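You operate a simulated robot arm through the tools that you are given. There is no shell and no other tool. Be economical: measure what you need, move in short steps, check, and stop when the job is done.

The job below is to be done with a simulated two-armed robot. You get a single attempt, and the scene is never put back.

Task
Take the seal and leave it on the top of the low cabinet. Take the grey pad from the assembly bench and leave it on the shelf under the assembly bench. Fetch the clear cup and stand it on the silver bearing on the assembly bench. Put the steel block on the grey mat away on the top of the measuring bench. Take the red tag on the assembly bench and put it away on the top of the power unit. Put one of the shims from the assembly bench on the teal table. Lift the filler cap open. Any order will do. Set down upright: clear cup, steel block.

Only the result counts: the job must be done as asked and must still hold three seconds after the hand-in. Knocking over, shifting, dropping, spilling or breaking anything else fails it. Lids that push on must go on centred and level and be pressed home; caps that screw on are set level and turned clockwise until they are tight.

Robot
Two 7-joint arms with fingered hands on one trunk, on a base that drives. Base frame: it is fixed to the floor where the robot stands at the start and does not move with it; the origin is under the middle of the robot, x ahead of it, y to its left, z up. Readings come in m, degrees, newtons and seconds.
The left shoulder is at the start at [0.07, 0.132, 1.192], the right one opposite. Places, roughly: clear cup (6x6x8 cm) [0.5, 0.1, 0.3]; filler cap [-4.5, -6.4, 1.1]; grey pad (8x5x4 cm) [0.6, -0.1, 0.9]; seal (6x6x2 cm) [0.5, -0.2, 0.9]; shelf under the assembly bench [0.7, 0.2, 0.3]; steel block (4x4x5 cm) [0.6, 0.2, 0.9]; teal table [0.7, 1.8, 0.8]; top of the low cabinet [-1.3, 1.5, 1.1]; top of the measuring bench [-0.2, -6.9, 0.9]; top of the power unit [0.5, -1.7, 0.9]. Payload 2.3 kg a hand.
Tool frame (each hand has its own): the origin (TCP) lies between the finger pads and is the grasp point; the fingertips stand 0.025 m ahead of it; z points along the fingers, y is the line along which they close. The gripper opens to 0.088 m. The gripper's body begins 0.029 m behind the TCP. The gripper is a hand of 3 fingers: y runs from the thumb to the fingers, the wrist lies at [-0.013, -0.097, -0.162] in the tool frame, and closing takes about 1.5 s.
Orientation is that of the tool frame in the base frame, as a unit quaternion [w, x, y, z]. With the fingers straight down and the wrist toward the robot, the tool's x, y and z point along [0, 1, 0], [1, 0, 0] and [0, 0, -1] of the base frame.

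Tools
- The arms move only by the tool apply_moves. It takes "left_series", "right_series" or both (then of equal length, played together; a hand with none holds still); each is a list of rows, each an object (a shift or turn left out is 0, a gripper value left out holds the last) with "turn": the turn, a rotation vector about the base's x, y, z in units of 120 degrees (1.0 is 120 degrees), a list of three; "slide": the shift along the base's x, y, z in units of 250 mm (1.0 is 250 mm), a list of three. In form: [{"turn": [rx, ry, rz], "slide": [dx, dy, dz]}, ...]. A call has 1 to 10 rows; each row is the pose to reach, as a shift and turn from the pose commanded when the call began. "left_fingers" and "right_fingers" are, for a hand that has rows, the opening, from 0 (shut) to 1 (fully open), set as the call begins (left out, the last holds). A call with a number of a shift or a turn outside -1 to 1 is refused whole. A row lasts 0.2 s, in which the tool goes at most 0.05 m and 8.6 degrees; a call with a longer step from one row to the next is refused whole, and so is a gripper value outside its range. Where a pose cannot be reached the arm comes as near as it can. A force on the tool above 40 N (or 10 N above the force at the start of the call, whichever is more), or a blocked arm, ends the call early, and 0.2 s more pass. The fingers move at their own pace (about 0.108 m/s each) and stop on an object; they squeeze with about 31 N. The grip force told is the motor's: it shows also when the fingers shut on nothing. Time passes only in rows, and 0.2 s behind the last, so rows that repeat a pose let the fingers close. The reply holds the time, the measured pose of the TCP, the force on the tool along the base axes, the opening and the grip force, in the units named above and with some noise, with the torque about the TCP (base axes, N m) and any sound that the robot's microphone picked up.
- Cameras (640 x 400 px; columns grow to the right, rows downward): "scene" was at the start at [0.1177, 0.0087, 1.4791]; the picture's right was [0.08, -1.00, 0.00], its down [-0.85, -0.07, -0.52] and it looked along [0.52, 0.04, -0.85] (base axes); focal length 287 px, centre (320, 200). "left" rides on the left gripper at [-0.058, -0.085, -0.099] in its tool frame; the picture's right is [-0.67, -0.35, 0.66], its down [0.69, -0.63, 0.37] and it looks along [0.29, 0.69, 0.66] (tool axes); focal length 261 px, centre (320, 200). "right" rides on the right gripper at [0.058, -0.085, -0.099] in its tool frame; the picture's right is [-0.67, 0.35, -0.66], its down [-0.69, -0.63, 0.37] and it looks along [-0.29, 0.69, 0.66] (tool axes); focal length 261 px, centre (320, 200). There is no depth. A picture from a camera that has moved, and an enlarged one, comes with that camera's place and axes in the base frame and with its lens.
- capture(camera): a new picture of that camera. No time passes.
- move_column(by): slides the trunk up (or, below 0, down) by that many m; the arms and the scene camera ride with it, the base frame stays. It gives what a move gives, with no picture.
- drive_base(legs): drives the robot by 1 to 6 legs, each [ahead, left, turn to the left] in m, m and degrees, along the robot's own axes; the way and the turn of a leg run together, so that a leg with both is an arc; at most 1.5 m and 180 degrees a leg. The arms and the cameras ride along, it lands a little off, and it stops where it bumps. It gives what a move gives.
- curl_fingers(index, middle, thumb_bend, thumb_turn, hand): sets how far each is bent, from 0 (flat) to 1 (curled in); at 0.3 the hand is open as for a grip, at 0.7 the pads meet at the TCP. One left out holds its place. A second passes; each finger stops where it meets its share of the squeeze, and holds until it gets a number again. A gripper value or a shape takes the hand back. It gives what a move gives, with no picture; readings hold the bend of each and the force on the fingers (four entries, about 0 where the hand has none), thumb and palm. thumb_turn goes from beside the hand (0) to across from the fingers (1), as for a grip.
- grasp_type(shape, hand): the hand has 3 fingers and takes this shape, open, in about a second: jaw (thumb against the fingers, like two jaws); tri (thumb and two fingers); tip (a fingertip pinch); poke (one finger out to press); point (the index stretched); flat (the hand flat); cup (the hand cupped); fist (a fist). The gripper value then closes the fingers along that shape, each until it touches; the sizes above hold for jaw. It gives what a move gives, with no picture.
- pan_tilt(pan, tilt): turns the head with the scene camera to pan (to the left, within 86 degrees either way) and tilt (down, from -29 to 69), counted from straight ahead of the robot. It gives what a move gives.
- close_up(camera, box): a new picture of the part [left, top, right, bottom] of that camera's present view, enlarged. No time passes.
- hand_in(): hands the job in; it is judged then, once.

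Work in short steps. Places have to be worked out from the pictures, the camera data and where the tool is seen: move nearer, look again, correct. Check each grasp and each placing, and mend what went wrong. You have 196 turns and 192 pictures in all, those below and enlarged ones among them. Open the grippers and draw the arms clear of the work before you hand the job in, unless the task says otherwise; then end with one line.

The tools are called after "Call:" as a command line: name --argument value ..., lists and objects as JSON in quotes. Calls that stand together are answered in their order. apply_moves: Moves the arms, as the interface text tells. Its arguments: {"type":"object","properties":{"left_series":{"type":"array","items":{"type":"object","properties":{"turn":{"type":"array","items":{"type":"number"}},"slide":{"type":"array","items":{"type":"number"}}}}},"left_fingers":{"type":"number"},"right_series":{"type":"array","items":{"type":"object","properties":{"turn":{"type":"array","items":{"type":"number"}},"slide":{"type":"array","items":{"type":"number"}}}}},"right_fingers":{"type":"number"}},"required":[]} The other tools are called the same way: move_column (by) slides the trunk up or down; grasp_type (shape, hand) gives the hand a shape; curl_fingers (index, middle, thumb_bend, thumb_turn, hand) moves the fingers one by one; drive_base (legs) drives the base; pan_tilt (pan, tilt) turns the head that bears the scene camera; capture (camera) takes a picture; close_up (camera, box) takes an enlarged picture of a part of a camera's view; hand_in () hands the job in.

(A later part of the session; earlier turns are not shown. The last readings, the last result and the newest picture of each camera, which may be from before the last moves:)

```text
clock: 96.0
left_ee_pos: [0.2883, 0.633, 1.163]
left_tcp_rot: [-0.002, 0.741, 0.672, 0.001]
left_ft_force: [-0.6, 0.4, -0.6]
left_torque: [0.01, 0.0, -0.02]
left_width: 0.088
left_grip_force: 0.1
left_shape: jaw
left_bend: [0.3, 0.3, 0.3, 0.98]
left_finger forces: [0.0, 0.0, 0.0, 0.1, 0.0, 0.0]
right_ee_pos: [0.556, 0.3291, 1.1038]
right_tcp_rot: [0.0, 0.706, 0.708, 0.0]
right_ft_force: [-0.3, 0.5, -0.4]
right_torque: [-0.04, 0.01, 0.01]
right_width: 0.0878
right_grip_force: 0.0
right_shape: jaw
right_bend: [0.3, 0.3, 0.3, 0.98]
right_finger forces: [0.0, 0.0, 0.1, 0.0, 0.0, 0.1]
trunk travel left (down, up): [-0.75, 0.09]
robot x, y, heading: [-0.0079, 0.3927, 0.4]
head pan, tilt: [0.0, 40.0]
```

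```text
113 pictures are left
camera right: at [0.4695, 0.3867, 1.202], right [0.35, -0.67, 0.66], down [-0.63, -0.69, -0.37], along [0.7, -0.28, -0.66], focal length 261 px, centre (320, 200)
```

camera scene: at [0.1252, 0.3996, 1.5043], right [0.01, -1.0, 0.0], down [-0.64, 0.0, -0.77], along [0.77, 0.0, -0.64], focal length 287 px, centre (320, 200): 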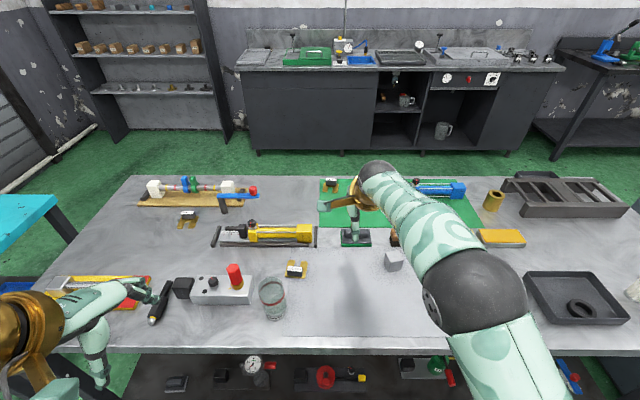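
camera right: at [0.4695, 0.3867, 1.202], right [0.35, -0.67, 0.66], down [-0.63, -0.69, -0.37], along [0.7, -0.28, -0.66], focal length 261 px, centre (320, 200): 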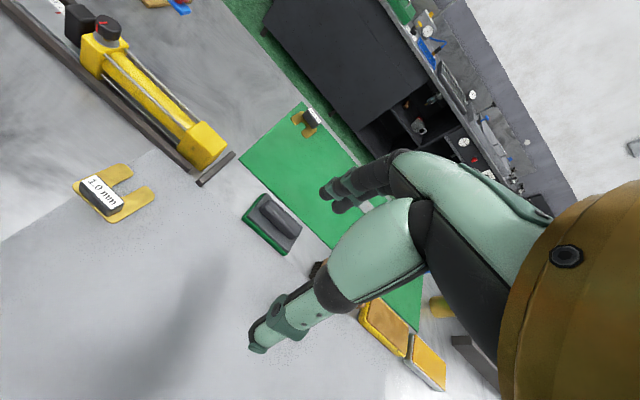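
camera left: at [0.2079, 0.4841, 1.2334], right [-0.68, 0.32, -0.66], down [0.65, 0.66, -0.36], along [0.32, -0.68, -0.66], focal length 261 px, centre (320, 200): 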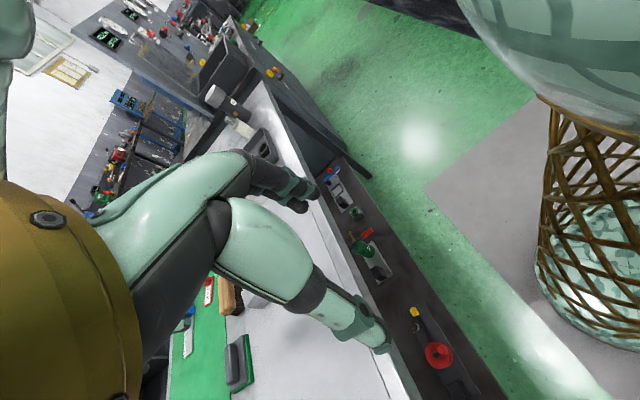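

Handle at about (0.571, 0.463). I move the right hand over it with a small yaw, then lower the trunk 0.1 m.

Call:
apply_moves --right_series '[{"slide": [0.02, 0.13, 0], "turn": [0, 0, 0.03]}, {"slide": [0.04, 0.26, 0], "turn": [0, 0, 0.06]}, {"slide": [0.06, 0.39, 0], "turn": [0, 0, 0.06]}, {"slide": [0.06, 0.528, 0], "turn": [0, 0, 0.06]}]'

Call:
move_column --by -0.12

Call:
capture --camera "right"

Call:
capture --camera "scene"

```text
clock: 97.0
left_ee_pos: [0.2885, 0.6339, 1.1639]
left_tcp_rot: [0.0, 0.741, 0.671, 0.002]
left_ft_force: [-0.9, -0.1, 0.4]
left_torque: [-0.03, 0.02, 0.01]
left_width: 0.0879
left_grip_force: 0.1
left_shape: jaw
left_bend: [0.3, 0.3, 0.3, 0.98]
left_finger forces: [0.0, 0.0, 0.1, 0.1, 0.0, 0.0]
right_ee_pos: [0.5491, 0.4234, 1.0962]
right_tcp_rot: [0.001, 0.659, 0.752, 0.0]
right_ft_force: [-0.4, 0.5, -0.6]
right_torque: [-0.02, -0.01, 0.0]
right_width: 0.0877
right_grip_force: 0.0
right_shape: jaw
right_bend: [0.3, 0.3, 0.3, 0.98]
right_finger forces: [0.0, 0.0, 0.0, 0.1, 0.0, 0.0]
right hand out of reach, approached as far as the arm can: row 2, 3, 4
trunk travel left (down, up): [-0.75, 0.09]
robot x, y, heading: [-0.0093, 0.3954, 0.2]
head pan, tilt: [0.0, 40.0]
```

```text
clock: 98.5
left_ee_pos: [0.2888, 0.6325, 1.0439]
left_tcp_rot: [-0.001, 0.741, 0.671, 0.001]
left_ft_force: [-0.2, -0.6, 0.3]
left_torque: [-0.01, 0.01, 0.02]
left_width: 0.0881
left_grip_force: 0.0
left_shape: jaw
left_bend: [0.3, 0.3, 0.3, 0.98]
left_finger forces: [0.1, 0.0, 0.0, 0.1, 0.0, 0.0]
right_ee_pos: [0.55, 0.4244, 0.975]
right_tcp_rot: [0.001, 0.661, 0.751, 0.001]
right_ft_force: [0.1, -0.1, 0.0]
right_torque: [0.01, -0.05, 0.0]
right_width: 0.088
right_grip_force: 0.0
right_shape: jaw
right_bend: [0.3, 0.3, 0.3, 0.98]
right_finger forces: [0.1, 0.1, 0.0, 0.0, 0.0, 0.0]
trunk travel left (down, up): [-0.63, 0.21]
robot x, y, heading: [-0.0071, 0.3963, 0.0]
head pan, tilt: [0.0, 40.0]
```

```text
112 pictures are left
camera right: at [0.4572, 0.4701, 1.0739], right [0.43, -0.62, 0.66], down [-0.53, -0.76, -0.37], along [0.73, -0.19, -0.66], focal length 261 px, centre (320, 200)
```

right: 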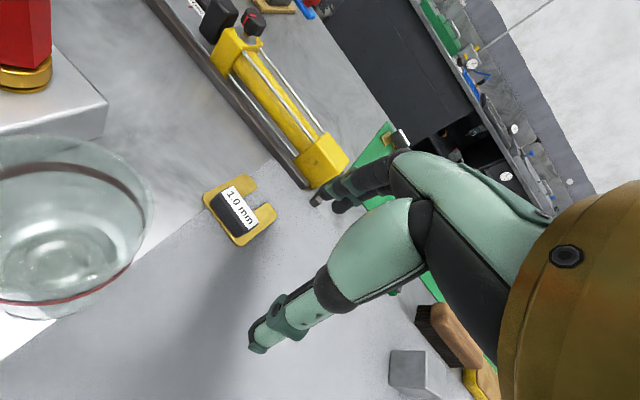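

```text
111 pictures are left
camera scene: at [0.1252, 0.3995, 1.3843], right [0.01, -1.0, 0.0], down [-0.64, 0.0, -0.77], along [0.77, 0.0, -0.64], focal length 287 px, centre (320, 200)
```

scene: 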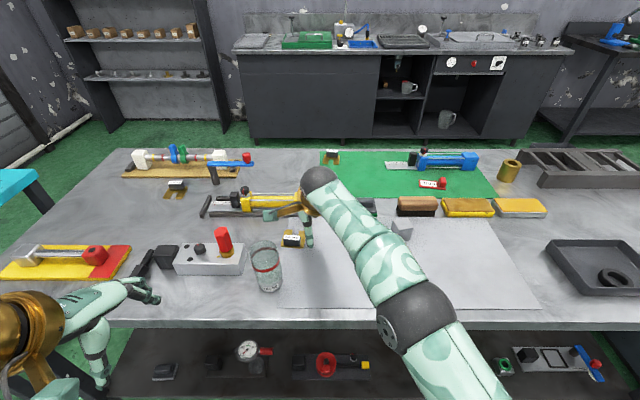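

The hand camera of the right arm would overhang the cup here; the left hand in default orientation keeps its camera on the free side. I withdraw the right hand and shift the base right.

Call:
apply_moves --right_series '[{"slide": [0, -0.05, 0.15]}, {"slide": [-0.05, -0.15, 0.3]}, {"slide": [-0.15, -0.3, 0.4], "turn": [0, 0, -0.03]}, {"slide": [-0.25, -0.45, 0.4], "turn": [0, 0, -0.06]}, {"slide": [-0.35, -0.6, 0.4], "turn": [0, 0, -0.06]}, {"slide": [-0.45, -0.7, 0.4], "turn": [0, 0, -0.06]}]'

Call:
drive_base --legs '[[0, -0.13, 0]]'

Call:
apply_moves --left_series '[{"slide": [0.15, -0.05, 0.03], "turn": [0, 0, 0.04]}, {"slide": [0.3, -0.1, 0.06], "turn": [0, 0, 0.04]}, {"slide": [0.45, -0.15, 0.1], "turn": [0, 0, 0.04]}, {"slide": [0.6, -0.2, 0.1], "turn": [0, 0, 0.04]}, {"slide": [0.75, -0.25, 0.1], "turn": [0, 0, 0.04]}, {"slide": [0.9, -0.3, 0.1], "turn": [0, 0, 0.04]}]'

Call:
capture --camera "left"

Call:
capture --camera "scene"

```text
refused: row 3 steps farther than a row can; nothing moved
```

```text
clock: 99.7
left_ee_pos: [0.2897, 0.5027, 1.0436]
left_tcp_rot: [-0.001, 0.742, 0.67, 0.0]
left_ft_force: [-0.1, 0.5, 0.7]
left_torque: [0.0, -0.05, 0.03]
left_width: 0.088
left_grip_force: 0.1
left_shape: jaw
left_bend: [0.3, 0.3, 0.3, 0.98]
left_finger forces: [0.1, 0.0, 0.0, 0.0, 0.0, 0.0]
right_ee_pos: [0.5492, 0.2941, 0.9752]
right_tcp_rot: [0.001, 0.661, 0.751, 0.0]
right_ft_force: [-0.5, -0.1, -0.2]
right_torque: [-0.02, -0.02, -0.04]
right_width: 0.0877
right_grip_force: 0.1
right_shape: jaw
right_bend: [0.3, 0.3, 0.3, 0.98]
right_finger forces: [0.0, 0.0, 0.0, 0.0, 0.0, 0.1]
trunk travel left (down, up): [-0.63, 0.21]
robot x, y, heading: [-0.0063, 0.2638, 0.0]
head pan, tilt: [0.0, 40.0]
```

```text
clock: 101.1
left_ee_pos: [0.5163, 0.4267, 1.0699]
left_tcp_rot: [-0.002, 0.714, 0.7, 0.002]
left_ft_force: [0.1, 0.0, 0.5]
left_torque: [0.04, 0.01, -0.02]
left_width: 0.0877
left_grip_force: 0.1
left_shape: jaw
left_bend: [0.3, 0.3, 0.3, 0.98]
left_finger forces: [0.0, 0.1, 0.1, 0.1, 0.0, 0.1]
right_ee_pos: [0.5519, 0.2906, 0.9739]
right_tcp_rot: [0.0, 0.661, 0.751, 0.001]
right_ft_force: [-0.2, -0.8, 0.6]
right_torque: [0.01, 0.01, 0.01]
right_width: 0.0875
right_grip_force: 0.0
right_shape: jaw
right_bend: [0.3, 0.3, 0.3, 0.98]
right_finger forces: [0.0, 0.0, 0.0, 0.1, 0.0, 0.0]
trunk travel left (down, up): [-0.63, 0.21]
robot x, y, heading: [-0.0106, 0.2655, 0.5]
head pan, tilt: [0.0, 40.0]
```

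```text
110 pictures are left
camera left: at [0.4306, 0.3687, 1.1674], right [-0.36, -0.66, -0.66], down [-0.62, 0.7, -0.36], along [0.7, 0.28, -0.66], focal length 261 px, centre (320, 200)
```

left: 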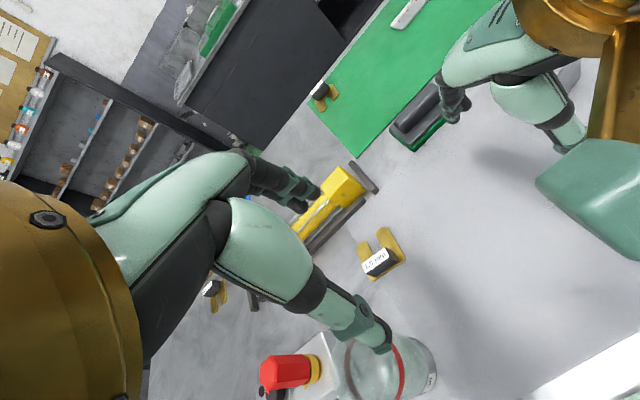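

```text
109 pictures are left
camera scene: at [0.1279, 0.267, 1.3841], right [0.0, -1.0, 0.0], down [-0.64, 0.0, -0.76], along [0.76, 0.0, -0.64], focal length 287 px, centre (320, 200)
```

scene: 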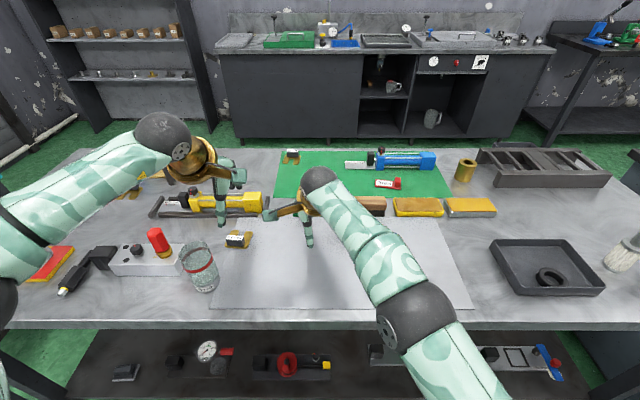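

Shim handle confirmed at (0.57, 0.46) from the left camera. I clear the right hand to the right and bring the left hand above the shim.

Call:
apply_moves --right_series '[{"slide": [0, 0, 0.18]}, {"slide": [-0.05, -0.1, 0.3]}, {"slide": [-0.15, -0.24, 0.36]}, {"slide": [-0.25, -0.38, 0.4]}, {"slide": [-0.35, -0.52, 0.4], "turn": [0, 0, -0.03]}, {"slide": [-0.45, -0.66, 0.4], "turn": [0, 0, -0.06]}, {"slide": [-0.5, -0.8, 0.4], "turn": [0, 0, -0.06]}]'

Call:
apply_moves --left_series '[{"slide": [0.1, 0.06, -0.1]}, {"slide": [0.21, 0.125, -0.2]}, {"slide": [0.21, 0.125, -0.36]}, {"slide": [0.21, 0.125, -0.52]}]'

Call:
capture --camera "left"

Call:
capture --camera "scene"

```text
clock: 102.7
left_ee_pos: [0.5147, 0.4259, 1.0703]
left_tcp_rot: [-0.002, 0.713, 0.701, 0.003]
left_ft_force: [-0.2, -0.2, -0.5]
left_torque: [0.03, 0.0, -0.03]
left_width: 0.0878
left_grip_force: 0.1
left_shape: jaw
left_bend: [0.3, 0.3, 0.3, 0.98]
left_finger forces: [0.1, 0.0, 0.1, 0.0, 0.0, 0.1]
right_ee_pos: [0.4255, 0.0884, 1.0755]
right_tcp_rot: [0.0, 0.707, 0.708, 0.003]
right_ft_force: [-0.1, -0.6, -0.5]
right_torque: [0.03, 0.01, -0.01]
right_width: 0.0879
right_grip_force: 0.1
right_shape: jaw
right_bend: [0.3, 0.3, 0.3, 0.98]
right_finger forces: [0.0, 0.1, 0.0, 0.0, 0.0, 0.1]
right hand out of reach, approached as far as the arm can: row 1
trunk travel left (down, up): [-0.63, 0.21]
robot x, y, heading: [-0.0094, 0.2623, 0.2]
head pan, tilt: [0.0, 40.0]
```

```text
clock: 103.7
left_ee_pos: [0.5692, 0.46, 0.9393]
left_tcp_rot: [-0.002, 0.713, 0.701, 0.001]
left_ft_force: [-0.1, -0.3, -0.3]
left_torque: [0.0, -0.02, 0.03]
left_width: 0.0884
left_grip_force: 0.0
left_shape: jaw
left_bend: [0.3, 0.3, 0.3, 0.98]
left_finger forces: [0.0, 0.0, 0.1, 0.1, 0.1, 0.1]
right_ee_pos: [0.427, 0.0914, 1.075]
right_tcp_rot: [0.0, 0.706, 0.708, 0.0]
right_ft_force: [-0.6, 0.5, -0.9]
right_torque: [-0.03, -0.01, -0.02]
right_width: 0.088
right_grip_force: 0.0
right_shape: jaw
right_bend: [0.3, 0.3, 0.3, 0.98]
right_finger forces: [0.1, 0.0, 0.0, 0.0, 0.1, 0.1]
trunk travel left (down, up): [-0.63, 0.21]
robot x, y, heading: [-0.0093, 0.2648, 0.2]
head pan, tilt: [0.0, 40.0]
```

```text
108 pictures are left
camera left: at [0.4833, 0.4012, 1.0383], right [-0.36, -0.66, -0.66], down [-0.62, 0.7, -0.36], along [0.7, 0.28, -0.66], focal length 261 px, centre (320, 200)
```

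left: 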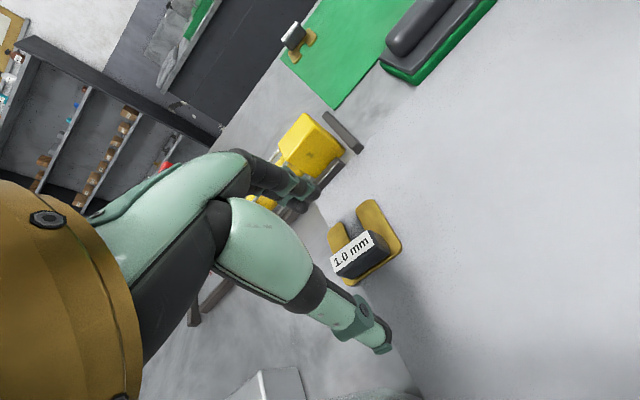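

```text
107 pictures are left
camera scene: at [0.1268, 0.2689, 1.3842], right [0.0, -1.0, 0.0], down [-0.64, 0.0, -0.77], along [0.77, 0.0, -0.64], focal length 287 px, centre (320, 200)
```

scene: 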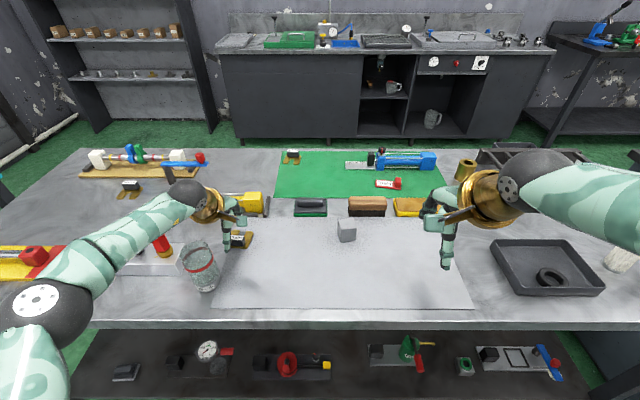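

Aligned. I descend to z≈0.904.

Call:
apply_moves --left_series '[{"slide": [-0.004, -0.015, -0.06]}, {"slide": [-0.004, -0.015, -0.11]}, {"slide": [-0.004, -0.015, -0.14]}]'

Call:
capture --camera "left"

Call:
close_up --camera "scene" --box '[170, 190, 290, 300]'

```text
clock: 104.5
left_ee_pos: [0.5681, 0.4536, 0.9047]
left_tcp_rot: [-0.001, 0.714, 0.701, 0.001]
left_ft_force: [0.1, -0.5, 0.4]
left_torque: [0.01, 0.02, 0.01]
left_width: 0.0879
left_grip_force: 0.0
left_shape: jaw
left_bend: [0.3, 0.3, 0.3, 0.98]
left_finger forces: [0.0, 0.1, 0.0, 0.1, 0.0, 0.0]
right_ee_pos: [0.4268, 0.0912, 1.076]
right_tcp_rot: [0.001, 0.706, 0.708, 0.001]
right_ft_force: [0.0, 0.1, -0.3]
right_torque: [-0.01, 0.0, -0.04]
right_width: 0.0876
right_grip_force: 0.0
right_shape: jaw
right_bend: [0.3, 0.3, 0.3, 0.98]
right_finger forces: [0.0, 0.1, 0.1, 0.1, 0.0, 0.1]
trunk travel left (down, up): [-0.63, 0.21]
robot x, y, heading: [-0.0106, 0.2653, 0.3]
head pan, tilt: [0.0, 40.0]
```

```text
106 pictures are left
camera left: at [0.482, 0.3962, 1.0022], right [-0.36, -0.66, -0.66], down [-0.62, 0.7, -0.36], along [0.7, 0.28, -0.66], focal length 261 px, centre (320, 200)
```

left: 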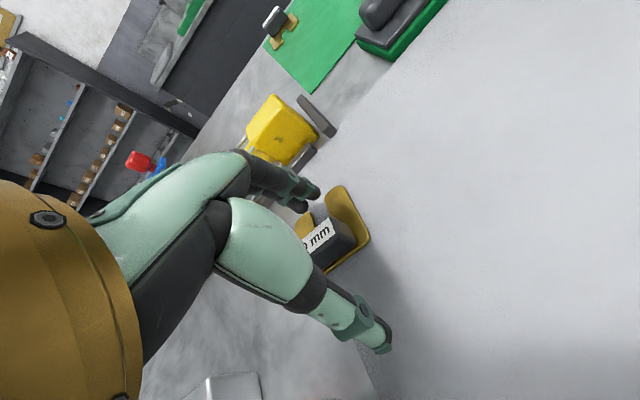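

```text
3.64 times, centred on (230, 245) of scene
camera zoom: at [0.126, 0.2683, 1.3843], right [0.0, -1.0, 0.0], down [-0.64, 0.0, -0.77], along [0.77, 0.0, -0.64], focal length 1043 px, centre (647, 36)
```

zoom: 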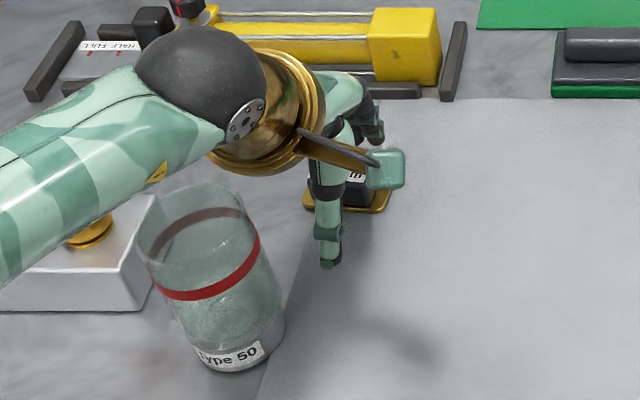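

Clear of the cup and astride the handle. I close.

Call:
apply_moves --left_series '[{"slide": [0, 0, -0.01]}, {"slide": [0, 0, -0.01]}, {"slide": [0, 0, -0.01]}, {"slide": [0, 0, -0.01]}, {"slide": [0, 0, -0.01]}, {"slide": [0, 0, -0.01]}, {"slide": [0, 0, -0.01]}]' --left_fingers 0

Call:
apply_moves --left_series '[{"slide": [0, 0, 0.05]}, {"slide": [0, 0, 0.15]}, {"slide": [0, 0, 0.3]}, {"slide": [0, 0, 0.46]}]'

Call:
capture --camera "left"

Call:
close_up --camera "scene" --box '[170, 170, 290, 300]'

```text
clock: 106.1
left_ee_pos: [0.5676, 0.4538, 0.9013]
left_tcp_rot: [-0.001, 0.714, 0.7, 0.002]
left_ft_force: [-1.0, 0.1, -0.6]
left_torque: [-0.03, 0.01, -0.02]
left_width: 0.0129
left_grip_force: 30.9
left_shape: jaw
left_bend: [0.72, 0.62, 0.74, 1.0]
left_finger forces: [18.2, 9.5, 0.0, 0.1, 27.7, 0.0]
right_ee_pos: [0.4261, 0.0919, 1.0763]
right_tcp_rot: [0.001, 0.706, 0.708, 0.001]
right_ft_force: [0.0, -0.7, -0.6]
right_torque: [-0.01, 0.0, -0.04]
right_width: 0.0877
right_grip_force: 0.0
right_shape: jaw
right_bend: [0.3, 0.3, 0.3, 0.98]
right_finger forces: [0.0, 0.0, 0.1, 0.0, 0.0, 0.1]
trunk travel left (down, up): [-0.63, 0.21]
robot x, y, heading: [-0.0092, 0.2653, 0.1]
head pan, tilt: [0.0, 40.0]
```

```text
clock: 107.1
left_ee_pos: [0.5647, 0.4539, 1.0151]
left_tcp_rot: [-0.002, 0.713, 0.701, 0.001]
left_ft_force: [0.4, 0.4, -1.1]
left_torque: [0.0, 0.0, 0.0]
left_width: 0.0129
left_grip_force: 30.7
left_shape: jaw
left_bend: [0.72, 0.62, 0.75, 1.0]
left_finger forces: [18.5, 9.4, 0.0, 0.0, 27.8, 0.0]
right_ee_pos: [0.4262, 0.0907, 1.0751]
right_tcp_rot: [0.001, 0.707, 0.707, 0.001]
right_ft_force: [0.3, 1.2, 0.2]
right_torque: [0.02, -0.01, -0.01]
right_width: 0.0877
right_grip_force: 0.1
right_shape: jaw
right_bend: [0.3, 0.3, 0.3, 0.98]
right_finger forces: [0.0, 0.0, 0.0, 0.0, 0.0, 0.1]
trunk travel left (down, up): [-0.63, 0.21]
robot x, y, heading: [-0.0098, 0.2659, 0.0]
head pan, tilt: [0.0, 40.0]
```

```text
104 pictures are left
camera left: at [0.4794, 0.3962, 1.1144], right [-0.36, -0.66, -0.66], down [-0.62, 0.7, -0.36], along [0.7, 0.28, -0.66], focal length 261 px, centre (320, 200)
```

left: 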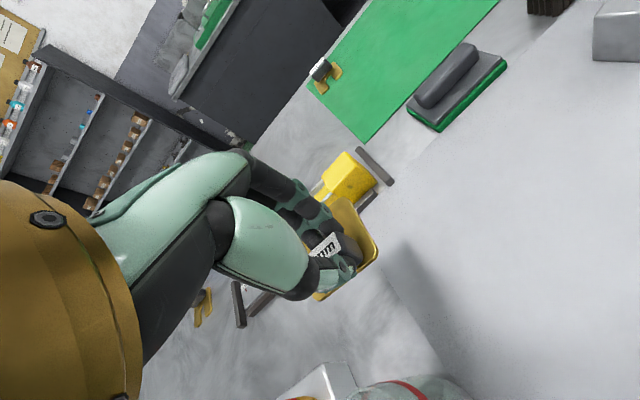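

```text
3.08 times, centred on (230, 235) of scene
camera zoom: at [0.1255, 0.2679, 1.3843], right [0.0, -1.0, 0.0], down [-0.64, 0.0, -0.77], along [0.77, 0.0, -0.64], focal length 883 px, centre (597, 92)
```

zoom: 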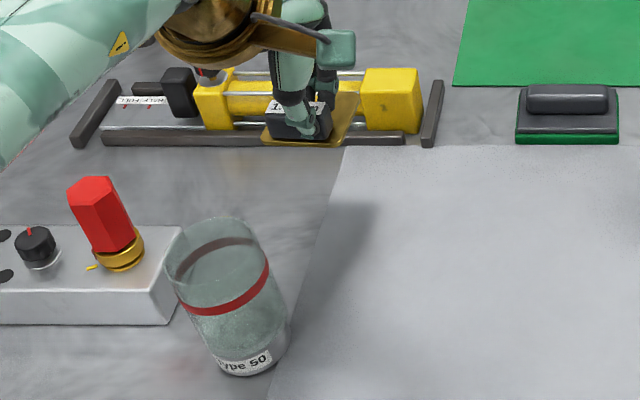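

The shim is held. Now the seal: I raise the left hand a bit and drive right 0.38 m so the right hand gets over the tray.

Call:
apply_moves --left_series '[{"slide": [-0.1, 0, 0.1]}, {"slide": [-0.25, 0, 0.2]}, {"slide": [-0.4, 0, 0.25]}]'

Call:
drive_base --legs '[[0, -0.38, 0]]'

Call:
apply_moves --right_series '[{"slide": [0.08, 0.04, 0]}, {"slide": [0.16, 0.08, 0]}]'

Call:
capture --camera "right"

Call:
capture --camera "scene"

```text
clock: 107.9
left_ee_pos: [0.4636, 0.4547, 1.0781]
left_tcp_rot: [0.0, 0.713, 0.701, 0.002]
left_ft_force: [0.0, -0.3, -0.2]
left_torque: [-0.01, 0.01, 0.01]
left_width: 0.0127
left_grip_force: 31.0
left_shape: jaw
left_bend: [0.72, 0.62, 0.75, 1.0]
left_finger forces: [18.5, 9.4, 0.1, 0.0, 27.9, 0.0]
right_ee_pos: [0.425, 0.092, 1.0753]
right_tcp_rot: [0.001, 0.706, 0.708, 0.001]
right_ft_force: [-0.5, -0.4, 0.4]
right_torque: [-0.02, -0.01, -0.03]
right_width: 0.0878
right_grip_force: 0.0
right_shape: jaw
right_bend: [0.3, 0.3, 0.3, 0.98]
right_finger forces: [0.1, 0.0, 0.1, 0.0, 0.0, 0.0]
trunk travel left (down, up): [-0.63, 0.21]
robot x, y, heading: [-0.0093, 0.2604, 0.1]
head pan, tilt: [0.0, 40.0]
```

```text
clock: 110.4
left_ee_pos: [0.4656, 0.0705, 1.0769]
left_tcp_rot: [-0.001, 0.713, 0.701, 0.001]
left_ft_force: [-0.1, -0.1, -1.2]
left_torque: [0.02, 0.03, 0.0]
left_width: 0.0131
left_grip_force: 30.8
left_shape: jaw
left_bend: [0.72, 0.62, 0.75, 1.0]
left_finger forces: [18.5, 9.5, 0.0, 0.1, 27.7, 0.0]
right_ee_pos: [0.4273, -0.2935, 1.0758]
right_tcp_rot: [0.002, 0.708, 0.706, 0.001]
right_ft_force: [0.0, 0.1, -0.1]
right_torque: [-0.02, -0.01, -0.01]
right_width: 0.0876
right_grip_force: 0.1
right_shape: jaw
right_bend: [0.3, 0.3, 0.3, 0.98]
right_finger forces: [0.0, 0.0, 0.0, 0.0, 0.0, 0.0]
trunk travel left (down, up): [-0.63, 0.21]
robot x, y, heading: [-0.0079, -0.12, 0.2]
head pan, tilt: [0.0, 40.0]
```

```text
clock: 111.0
left_ee_pos: [0.4663, 0.0696, 1.0769]
left_tcp_rot: [-0.002, 0.713, 0.701, 0.002]
left_ft_force: [0.7, -0.4, 0.2]
left_torque: [-0.02, -0.01, 0.02]
left_width: 0.013
left_grip_force: 30.7
left_shape: jaw
left_bend: [0.72, 0.62, 0.75, 1.0]
left_finger forces: [18.4, 9.4, 0.0, 0.1, 27.7, 0.0]
right_ee_pos: [0.4692, -0.2743, 1.0741]
right_tcp_rot: [0.001, 0.706, 0.708, 0.001]
right_ft_force: [0.3, -0.1, 0.5]
right_torque: [-0.01, -0.01, -0.02]
right_width: 0.088
right_grip_force: 0.0
right_shape: jaw
right_bend: [0.3, 0.3, 0.3, 0.98]
right_finger forces: [0.0, 0.0, 0.0, 0.0, 0.0, 0.1]
trunk travel left (down, up): [-0.63, 0.21]
robot x, y, heading: [-0.0098, -0.1242, 0.2]
head pan, tilt: [0.0, 40.0]
```

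```text
102 pictures are left
camera right: at [0.3838, -0.2159, 1.1737], right [0.35, -0.67, 0.66], down [-0.63, -0.69, -0.37], along [0.7, -0.28, -0.66], focal length 261 px, centre (320, 200)
```

right: 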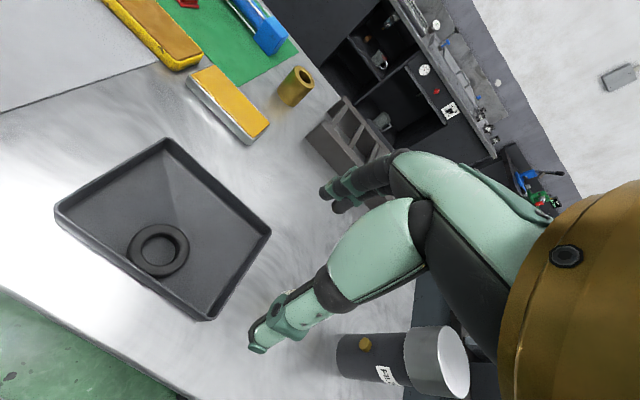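

```text
101 pictures are left
camera scene: at [0.1285, -0.1163, 1.3841], right [0.0, -1.0, 0.0], down [-0.64, 0.0, -0.77], along [0.77, 0.0, -0.64], focal length 287 px, centre (320, 200)
```

scene: 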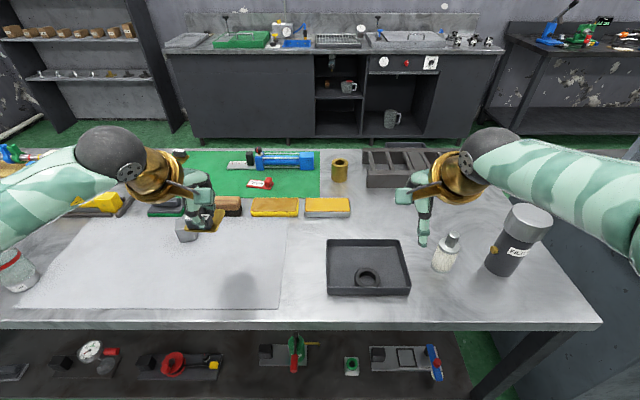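

The seal lies at about (0.4745, -0.213), nearly touching the tray's front wall. I will pinch the ring's back wall with the thumb in the hole, so I set the thumb half in and move over it.

Call:
curl_fingers --hand "right" --index 0.3 --middle 0.3 --thumb_bend 0.5 --thumb_turn 1.0

Call:
apply_moves --right_series '[{"slide": [0.05, 0.12, -0.1]}, {"slide": [0.108, 0.244, -0.2]}, {"slide": [0.108, 0.244, -0.36]}, {"slide": [0.108, 0.244, -0.48]}]'

Call:
capture --camera "right"

Call:
close_up --camera "scene" --box '[300, 190, 460, 310]'

```text
clock: 112.0
left_ee_pos: [0.466, 0.0697, 1.0777]
left_tcp_rot: [-0.002, 0.713, 0.701, 0.001]
left_ft_force: [-0.1, -0.1, -0.2]
left_torque: [0.0, 0.02, 0.05]
left_width: 0.0128
left_grip_force: 30.7
left_shape: jaw
left_bend: [0.72, 0.62, 0.75, 1.0]
left_finger forces: [18.3, 9.4, 0.0, 0.1, 27.7, 0.1]
right_ee_pos: [0.4676, -0.2736, 1.0758]
right_tcp_rot: [0.0, 0.707, 0.707, 0.001]
right_ft_force: [0.4, 0.3, -0.1]
right_torque: [0.02, -0.02, 0.0]
right_width: 0.0635
right_grip_force: 0.0
right_shape: fingers
right_bend: [0.3, 0.3, 0.5, 1.0]
right_finger forces: [0.0, 0.1, 0.0, 0.0, 0.0, 0.1]
trunk travel left (down, up): [-0.63, 0.21]
robot x, y, heading: [-0.0097, -0.1202, 0.2]
head pan, tilt: [0.0, 40.0]
```

```text
clock: 113.0
left_ee_pos: [0.4664, 0.07, 1.0776]
left_tcp_rot: [-0.002, 0.714, 0.7, 0.002]
left_ft_force: [0.2, 0.0, -0.5]
left_torque: [-0.02, 0.05, -0.01]
left_width: 0.0128
left_grip_force: 31.2
left_shape: jaw
left_bend: [0.72, 0.62, 0.75, 1.0]
left_finger forces: [18.4, 9.4, 0.0, 0.0, 27.9, 0.1]
right_ee_pos: [0.4956, -0.2128, 0.9543]
right_tcp_rot: [0.001, 0.707, 0.707, 0.001]
right_ft_force: [0.3, 0.9, -0.6]
right_torque: [0.02, 0.01, -0.01]
right_width: 0.0631
right_grip_force: 0.1
right_shape: fingers
right_bend: [0.3, 0.3, 0.5, 1.0]
right_finger forces: [0.0, 0.1, 0.0, 0.0, 0.0, 0.0]
trunk travel left (down, up): [-0.63, 0.21]
robot x, y, heading: [-0.0072, -0.1218, 0.2]
head pan, tilt: [0.0, 40.0]
```

```text
100 pictures are left
camera right: at [0.4105, -0.1547, 1.0529], right [0.35, -0.67, 0.66], down [-0.63, -0.69, -0.37], along [0.7, -0.28, -0.66], focal length 261 px, centre (320, 200)
```

right: 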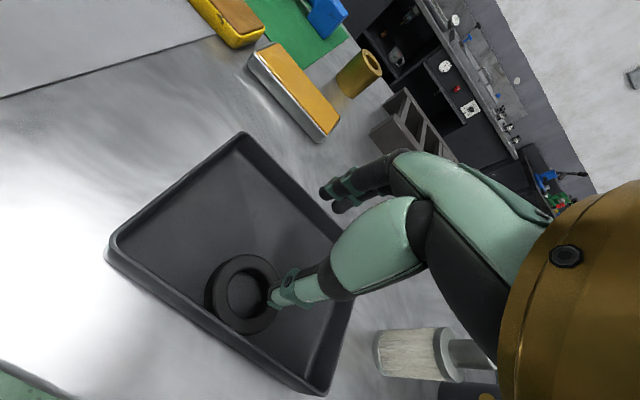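

```text
3.33 times, centred on (380, 250) of scene
camera zoom: at [0.128, -0.1167, 1.3842], right [0.0, -1.0, 0.0], down [-0.64, 0.0, -0.77], along [0.77, 0.0, -0.64], focal length 956 px, centre (120, 33)
```

zoom: 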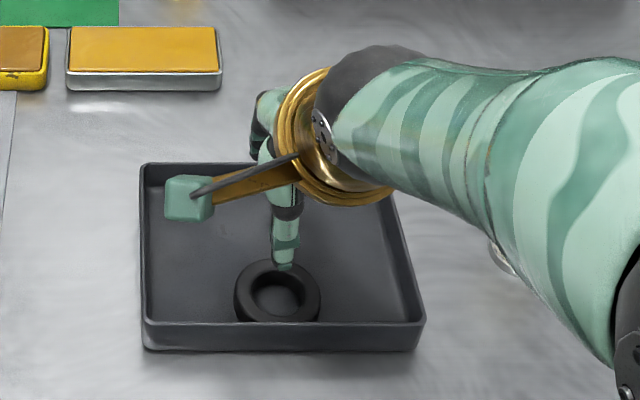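

The thumb tip lines up with the hole (ring centre about (0.469, -0.2095)). I adjust by 4 mm and lower.

Call:
apply_moves --right_series '[{"slide": [0.016, 0.006, -0.06]}, {"slide": [0.016, 0.006, -0.11]}, {"slide": [0.016, 0.006, -0.15]}]'

Call:
close_up --camera "right" --box '[180, 180, 420, 380]'

Call:
close_up --camera "scene" --box '[320, 210, 430, 300]'

```text
clock: 113.8
left_ee_pos: [0.4672, 0.0691, 1.0781]
left_tcp_rot: [-0.001, 0.713, 0.701, 0.001]
left_ft_force: [0.0, 0.8, -0.1]
left_torque: [0.0, 0.0, -0.01]
left_width: 0.0129
left_grip_force: 31.0
left_shape: jaw
left_bend: [0.72, 0.62, 0.75, 1.0]
left_finger forces: [18.4, 9.4, 0.0, 0.1, 27.8, 0.0]
right_ee_pos: [0.4985, -0.2128, 0.9175]
right_tcp_rot: [0.001, 0.707, 0.707, 0.001]
right_ft_force: [-0.6, -0.2, -0.4]
right_torque: [0.04, -0.01, 0.01]
right_width: 0.0631
right_grip_force: 0.0
right_shape: fingers
right_bend: [0.3, 0.3, 0.5, 1.0]
right_finger forces: [0.0, 0.0, 0.1, 0.0, 0.0, 0.0]
trunk travel left (down, up): [-0.63, 0.21]
robot x, y, heading: [-0.0082, -0.1213, 0.0]
head pan, tilt: [0.0, 40.0]
```

```text
2.00 times, centred on (300, 280) of right
camera zoom: at [0.4129, -0.1544, 1.0169], right [0.35, -0.67, 0.66], down [-0.63, -0.69, -0.37], along [0.7, -0.29, -0.66], focal length 521 px, centre (360, 40)
```

zoom: 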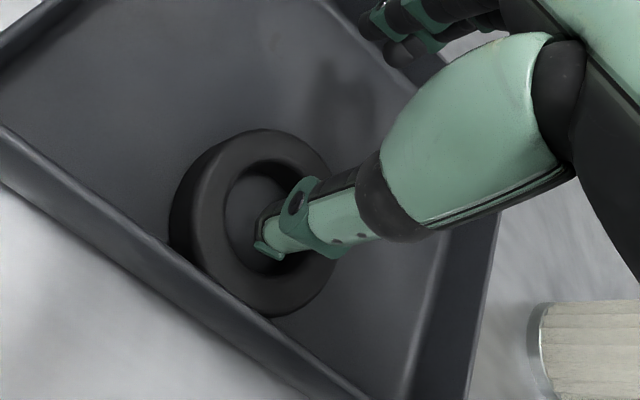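

```text
4.44 times, centred on (375, 255) of scene
camera zoom: at [0.1273, -0.1171, 1.3843], right [0.0, -1.0, 0.0], down [-0.64, 0.0, -0.77], along [0.77, 0.0, -0.64], focal length 1275 px, centre (76, -44)
```

zoom: 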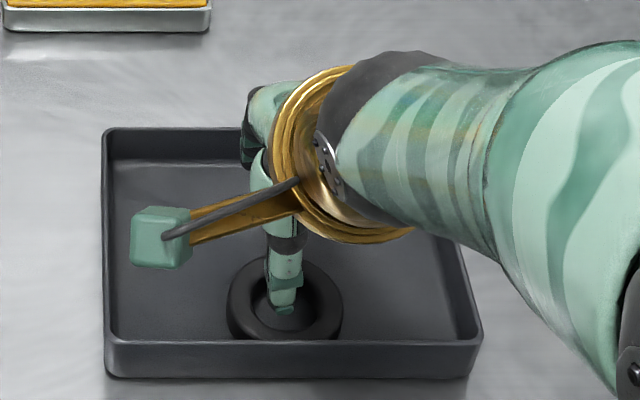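

The thumb is entering the hole. I lower 11 mm more and look.

Call:
apply_moves --right_series '[{"slide": [-0.004, 0.006, -0.025]}, {"slide": [-0.004, 0.006, -0.045]}]'

Call:
close_up --camera "right" --box '[180, 180, 420, 380]'

```text
clock: 114.4
left_ee_pos: [0.4654, 0.0679, 1.0785]
left_tcp_rot: [-0.001, 0.713, 0.701, 0.002]
left_ft_force: [-0.2, -0.1, -0.9]
left_torque: [0.0, -0.01, -0.01]
left_width: 0.013
left_grip_force: 31.0
left_shape: jaw
left_bend: [0.72, 0.62, 0.75, 1.0]
left_finger forces: [18.4, 9.4, 0.1, 0.1, 27.8, 0.1]
right_ee_pos: [0.4964, -0.2098, 0.9081]
right_tcp_rot: [0.003, 0.707, 0.708, 0.003]
right_ft_force: [0.2, 0.0, 5.6]
right_torque: [0.04, 0.18, 0.02]
right_width: 0.0632
right_grip_force: 2.7
right_shape: fingers
right_bend: [0.3, 0.3, 0.5, 1.0]
right_finger forces: [0.0, 0.0, 0.0, 0.1, 6.1, 0.1]
trunk travel left (down, up): [-0.63, 0.21]
robot x, y, heading: [-0.007, -0.121, -0.1]
head pan, tilt: [0.0, 40.0]
```

```text
2.00 times, centred on (300, 280) of right
camera zoom: at [0.4108, -0.1528, 1.0065], right [0.34, -0.67, 0.66], down [-0.63, -0.69, -0.37], along [0.7, -0.28, -0.66], focal length 521 px, centre (360, 40)
```

zoom: 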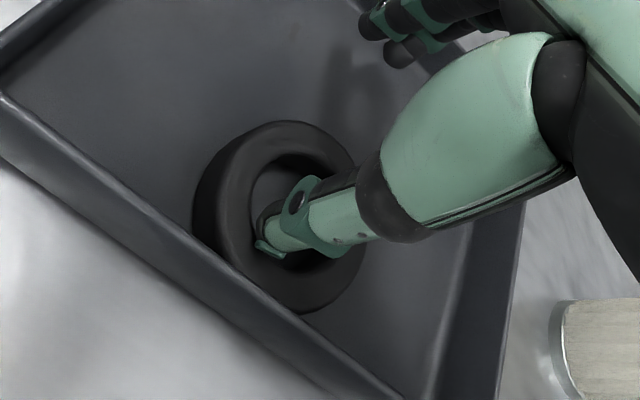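

The thumb rests on the tray floor inside the hole. I raise 3 mm, centre slightly, and close the hand on the ring's back wall.

Call:
apply_moves --right_series '[{"slide": [0.006, 0.01, 0.018]}]'

Call:
apply_moves --right_series '[{"slide": [0, 0, 0]}, {"slide": [0, 0, 0]}, {"slide": [0, 0, 0]}, {"slide": [0, 0, 0]}, {"slide": [0, 0, 0]}, {"slide": [0, 0, 0]}]' --right_fingers 0

Call:
close_up --camera "right" --box '[180, 180, 420, 380]'

Call:
close_up --camera "scene" --box '[320, 210, 430, 300]'

```text
clock: 114.8
left_ee_pos: [0.4657, 0.0684, 1.0771]
left_tcp_rot: [-0.001, 0.714, 0.701, 0.001]
left_ft_force: [0.2, 0.3, -0.6]
left_torque: [-0.03, 0.0, 0.02]
left_width: 0.0128
left_grip_force: 30.7
left_shape: jaw
left_bend: [0.72, 0.62, 0.75, 1.0]
left_finger forces: [18.4, 9.4, 0.0, 0.0, 27.8, 0.0]
right_ee_pos: [0.4989, -0.2094, 0.9112]
right_tcp_rot: [0.0, 0.707, 0.708, 0.0]
right_ft_force: [0.6, -0.6, 0.7]
right_torque: [-0.01, -0.01, -0.01]
right_width: 0.0627
right_grip_force: 0.0
right_shape: fingers
right_bend: [0.3, 0.3, 0.5, 1.0]
right_finger forces: [0.0, 0.1, 0.1, 0.1, 0.1, 0.1]
trunk travel left (down, up): [-0.63, 0.21]
robot x, y, heading: [-0.0094, -0.1192, 0.1]
head pan, tilt: [0.0, 40.0]
```

```text
clock: 116.2
left_ee_pos: [0.4675, 0.0686, 1.0768]
left_tcp_rot: [-0.002, 0.713, 0.701, 0.001]
left_ft_force: [-0.1, -0.2, -0.3]
left_torque: [-0.02, 0.01, -0.02]
left_width: 0.0128
left_grip_force: 30.3
left_shape: jaw
left_bend: [0.72, 0.62, 0.75, 1.0]
left_finger forces: [18.3, 9.4, 0.1, 0.0, 27.9, 0.0]
right_ee_pos: [0.4984, -0.2083, 0.911]
right_tcp_rot: [0.001, 0.707, 0.707, 0.001]
right_ft_force: [-0.3, 0.9, -0.1]
right_torque: [-0.04, -0.02, -0.02]
right_width: 0.0
right_grip_force: 31.1
right_shape: jaw
right_bend: [0.7, 0.7, 0.34, 1.0]
right_finger forces: [0.1, 0.0, 0.0, 0.0, 0.1, 0.0]
trunk travel left (down, up): [-0.63, 0.21]
robot x, y, heading: [-0.0098, -0.1193, 0.0]
head pan, tilt: [0.0, 40.0]
```

```text
2.00 times, centred on (300, 280) of right
camera zoom: at [0.4135, -0.1514, 1.0097], right [0.35, -0.67, 0.66], down [-0.63, -0.69, -0.37], along [0.7, -0.28, -0.66], focal length 521 px, centre (360, 40)
```

zoom: 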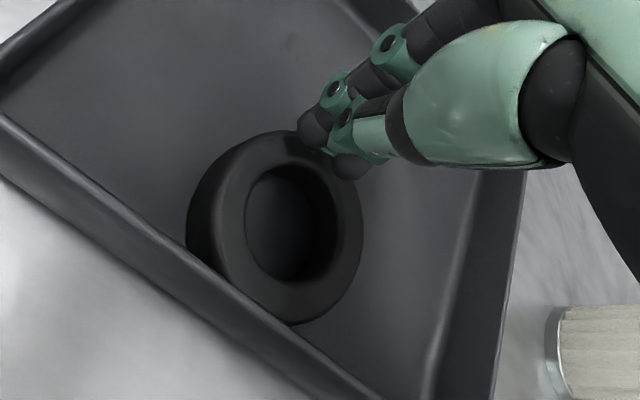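

```text
4.44 times, centred on (375, 255) of scene
camera zoom: at [0.1273, -0.117, 1.3843], right [0.0, -1.0, 0.0], down [-0.64, 0.0, -0.77], along [0.77, 0.0, -0.64], focal length 1275 px, centre (76, -44)
```

zoom: 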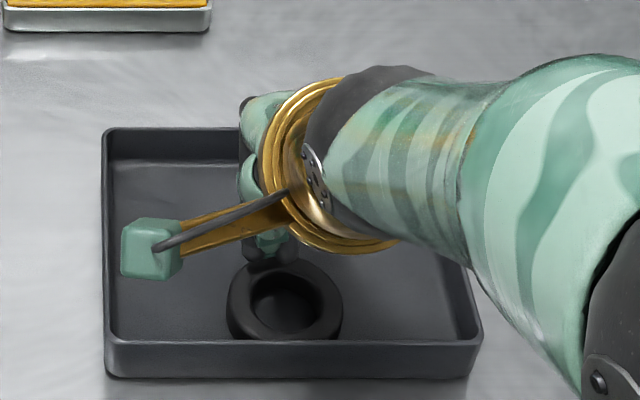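

The fingers closed behind the ring and the thumb slipped out. I lift, reset the fingers, and will close finger by finger from a lower height.

Call:
apply_moves --right_series '[{"slide": [0, 0, 0.1]}, {"slide": [0, 0, 0.2]}]'

Call:
curl_fingers --hand "right" --index 0.3 --middle 0.3 --thumb_bend 0.5 --thumb_turn 1.0

Call:
apply_moves --right_series '[{"slide": [-0.012, 0, -0.1]}, {"slide": [-0.012, 0, -0.18]}, {"slide": [-0.012, 0, -0.208]}]'

Call:
close_up --camera "right" --box '[180, 180, 420, 380]'

```text
clock: 116.8
left_ee_pos: [0.4661, 0.0697, 1.0768]
left_tcp_rot: [0.0, 0.713, 0.701, 0.002]
left_ft_force: [0.7, -0.1, -1.3]
left_torque: [0.02, 0.03, -0.01]
left_width: 0.0125
left_grip_force: 30.6
left_shape: jaw
left_bend: [0.72, 0.62, 0.75, 1.0]
left_finger forces: [18.4, 9.4, 0.0, 0.1, 27.9, 0.0]
right_ee_pos: [0.4986, -0.2067, 0.9608]
right_tcp_rot: [0.001, 0.707, 0.707, 0.002]
right_ft_force: [0.0, 0.2, -0.2]
right_torque: [0.01, -0.01, -0.01]
right_width: 0.0
right_grip_force: 31.0
right_shape: jaw
right_bend: [0.7, 0.7, 0.34, 1.0]
right_finger forces: [0.0, 0.0, 0.0, 0.0, 0.0, 0.1]
trunk travel left (down, up): [-0.63, 0.21]
robot x, y, heading: [-0.008, -0.1217, -0.2]
head pan, tilt: [0.0, 40.0]
```

```text
clock: 117.8
left_ee_pos: [0.4654, 0.0693, 1.0776]
left_tcp_rot: [-0.001, 0.713, 0.701, 0.002]
left_ft_force: [-0.3, 0.1, -0.6]
left_torque: [0.0, -0.02, -0.01]
left_width: 0.0129
left_grip_force: 31.5
left_shape: jaw
left_bend: [0.72, 0.62, 0.75, 1.0]
left_finger forces: [18.4, 9.4, 0.0, 0.0, 27.8, 0.0]
right_ee_pos: [0.4984, -0.2072, 0.9629]
right_tcp_rot: [0.001, 0.706, 0.708, 0.001]
right_ft_force: [0.4, -0.3, -0.4]
right_torque: [0.0, -0.03, -0.01]
right_width: 0.0625
right_grip_force: 0.0
right_shape: fingers
right_bend: [0.3, 0.3, 0.5, 1.0]
right_finger forces: [0.0, 0.1, 0.0, 0.0, 0.1, 0.0]
trunk travel left (down, up): [-0.63, 0.21]
robot x, y, heading: [-0.0087, -0.1221, 0.1]
head pan, tilt: [0.0, 40.0]
```

```text
clock: 118.6
left_ee_pos: [0.4663, 0.0681, 1.0781]
left_tcp_rot: [-0.002, 0.714, 0.7, 0.001]
left_ft_force: [0.1, -1.2, -0.5]
left_torque: [0.01, 0.0, -0.02]
left_width: 0.0131
left_grip_force: 30.6
left_shape: jaw
left_bend: [0.72, 0.62, 0.75, 1.0]
left_finger forces: [18.4, 9.4, 0.1, 0.1, 27.7, 0.1]
right_ee_pos: [0.494, -0.2078, 0.9083]
right_tcp_rot: [0.001, 0.707, 0.707, 0.001]
right_ft_force: [-0.2, 0.4, -0.2]
right_torque: [0.02, 0.0, 0.0]
right_width: 0.0628
right_grip_force: 0.1
right_shape: fingers
right_bend: [0.3, 0.3, 0.5, 1.0]
right_finger forces: [0.0, 0.0, 0.0, 0.0, 0.0, 0.0]
trunk travel left (down, up): [-0.63, 0.21]
robot x, y, heading: [-0.0093, -0.1213, 0.4]
head pan, tilt: [0.0, 40.0]
```

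```text
2.00 times, centred on (300, 280) of right
camera zoom: at [0.4091, -0.1508, 1.0075], right [0.35, -0.67, 0.66], down [-0.63, -0.69, -0.37], along [0.7, -0.28, -0.66], focal length 521 px, centre (360, 40)
```

zoom: 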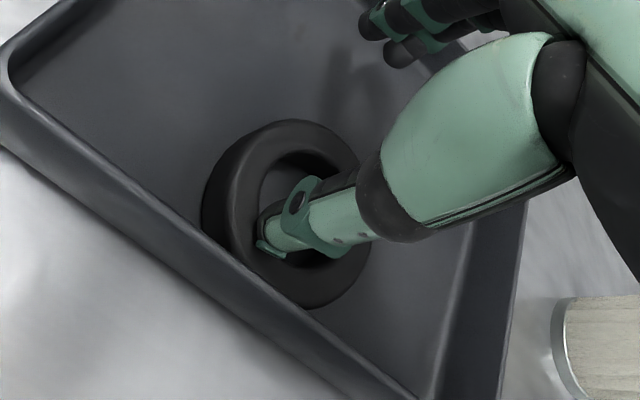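

The thumb is in the hole just off the floor. I lift 1.5 mm and curl thumb and fingers together.

Call:
apply_moves --right_series '[{"slide": [0, 0, 0.006]}]'

Call:
curl_fingers --hand "right" --index 0.7 --middle 0.7 --thumb_bend 0.7

Call:
close_up --camera "right" --box '[180, 180, 420, 380]'

```text
clock: 119.0
left_ee_pos: [0.4659, 0.0684, 1.0766]
left_tcp_rot: [-0.001, 0.714, 0.701, 0.001]
left_ft_force: [0.1, 0.2, 0.1]
left_torque: [-0.01, -0.01, 0.0]
left_width: 0.013
left_grip_force: 30.4
left_shape: jaw
left_bend: [0.72, 0.62, 0.75, 1.0]
left_finger forces: [18.4, 9.4, 0.0, 0.0, 27.7, 0.0]
right_ee_pos: [0.4951, -0.2078, 0.91]
right_tcp_rot: [0.001, 0.707, 0.707, 0.001]
right_ft_force: [-0.2, -0.4, 0.5]
right_torque: [0.01, -0.01, 0.0]
right_width: 0.0627
right_grip_force: 0.0
right_shape: fingers
right_bend: [0.3, 0.3, 0.5, 1.0]
right_finger forces: [0.0, 0.0, 0.1, 0.0, 0.0, 0.0]
trunk travel left (down, up): [-0.63, 0.21]
robot x, y, heading: [-0.0086, -0.1174, -0.0]
head pan, tilt: [0.0, 40.0]
```

```text
clock: 120.0
left_ee_pos: [0.466, 0.0687, 1.0769]
left_tcp_rot: [-0.002, 0.714, 0.701, 0.001]
left_ft_force: [0.1, -0.6, -1.2]
left_torque: [0.0, -0.01, -0.04]
left_width: 0.0126
left_grip_force: 31.4
left_shape: jaw
left_bend: [0.72, 0.62, 0.75, 1.0]
left_finger forces: [18.4, 9.5, 0.1, 0.0, 27.8, 0.1]
right_ee_pos: [0.4947, -0.2077, 0.9102]
right_tcp_rot: [0.0, 0.707, 0.708, 0.0]
right_ft_force: [-0.6, 0.0, -1.1]
right_torque: [-0.01, -0.03, -0.01]
right_width: 0.0003
right_grip_force: 0.0
right_shape: fingers
right_bend: [0.7, 0.7, 0.7, 1.0]
right_finger forces: [0.1, 0.0, 0.0, 0.0, 0.0, 0.0]
trunk travel left (down, up): [-0.63, 0.21]
robot x, y, heading: [-0.0056, -0.1212, -0.1]
head pan, tilt: [0.0, 40.0]
```

```text
2.00 times, centred on (300, 280) of right
camera zoom: at [0.4095, -0.1508, 1.0089], right [0.35, -0.67, 0.66], down [-0.63, -0.69, -0.37], along [0.7, -0.28, -0.66], focal length 521 px, centre (360, 40)
```

zoom: 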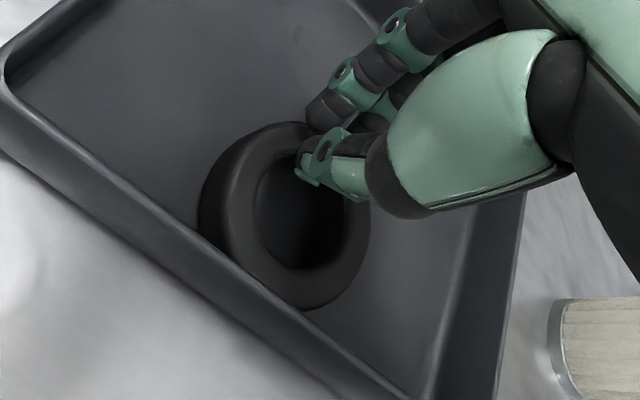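

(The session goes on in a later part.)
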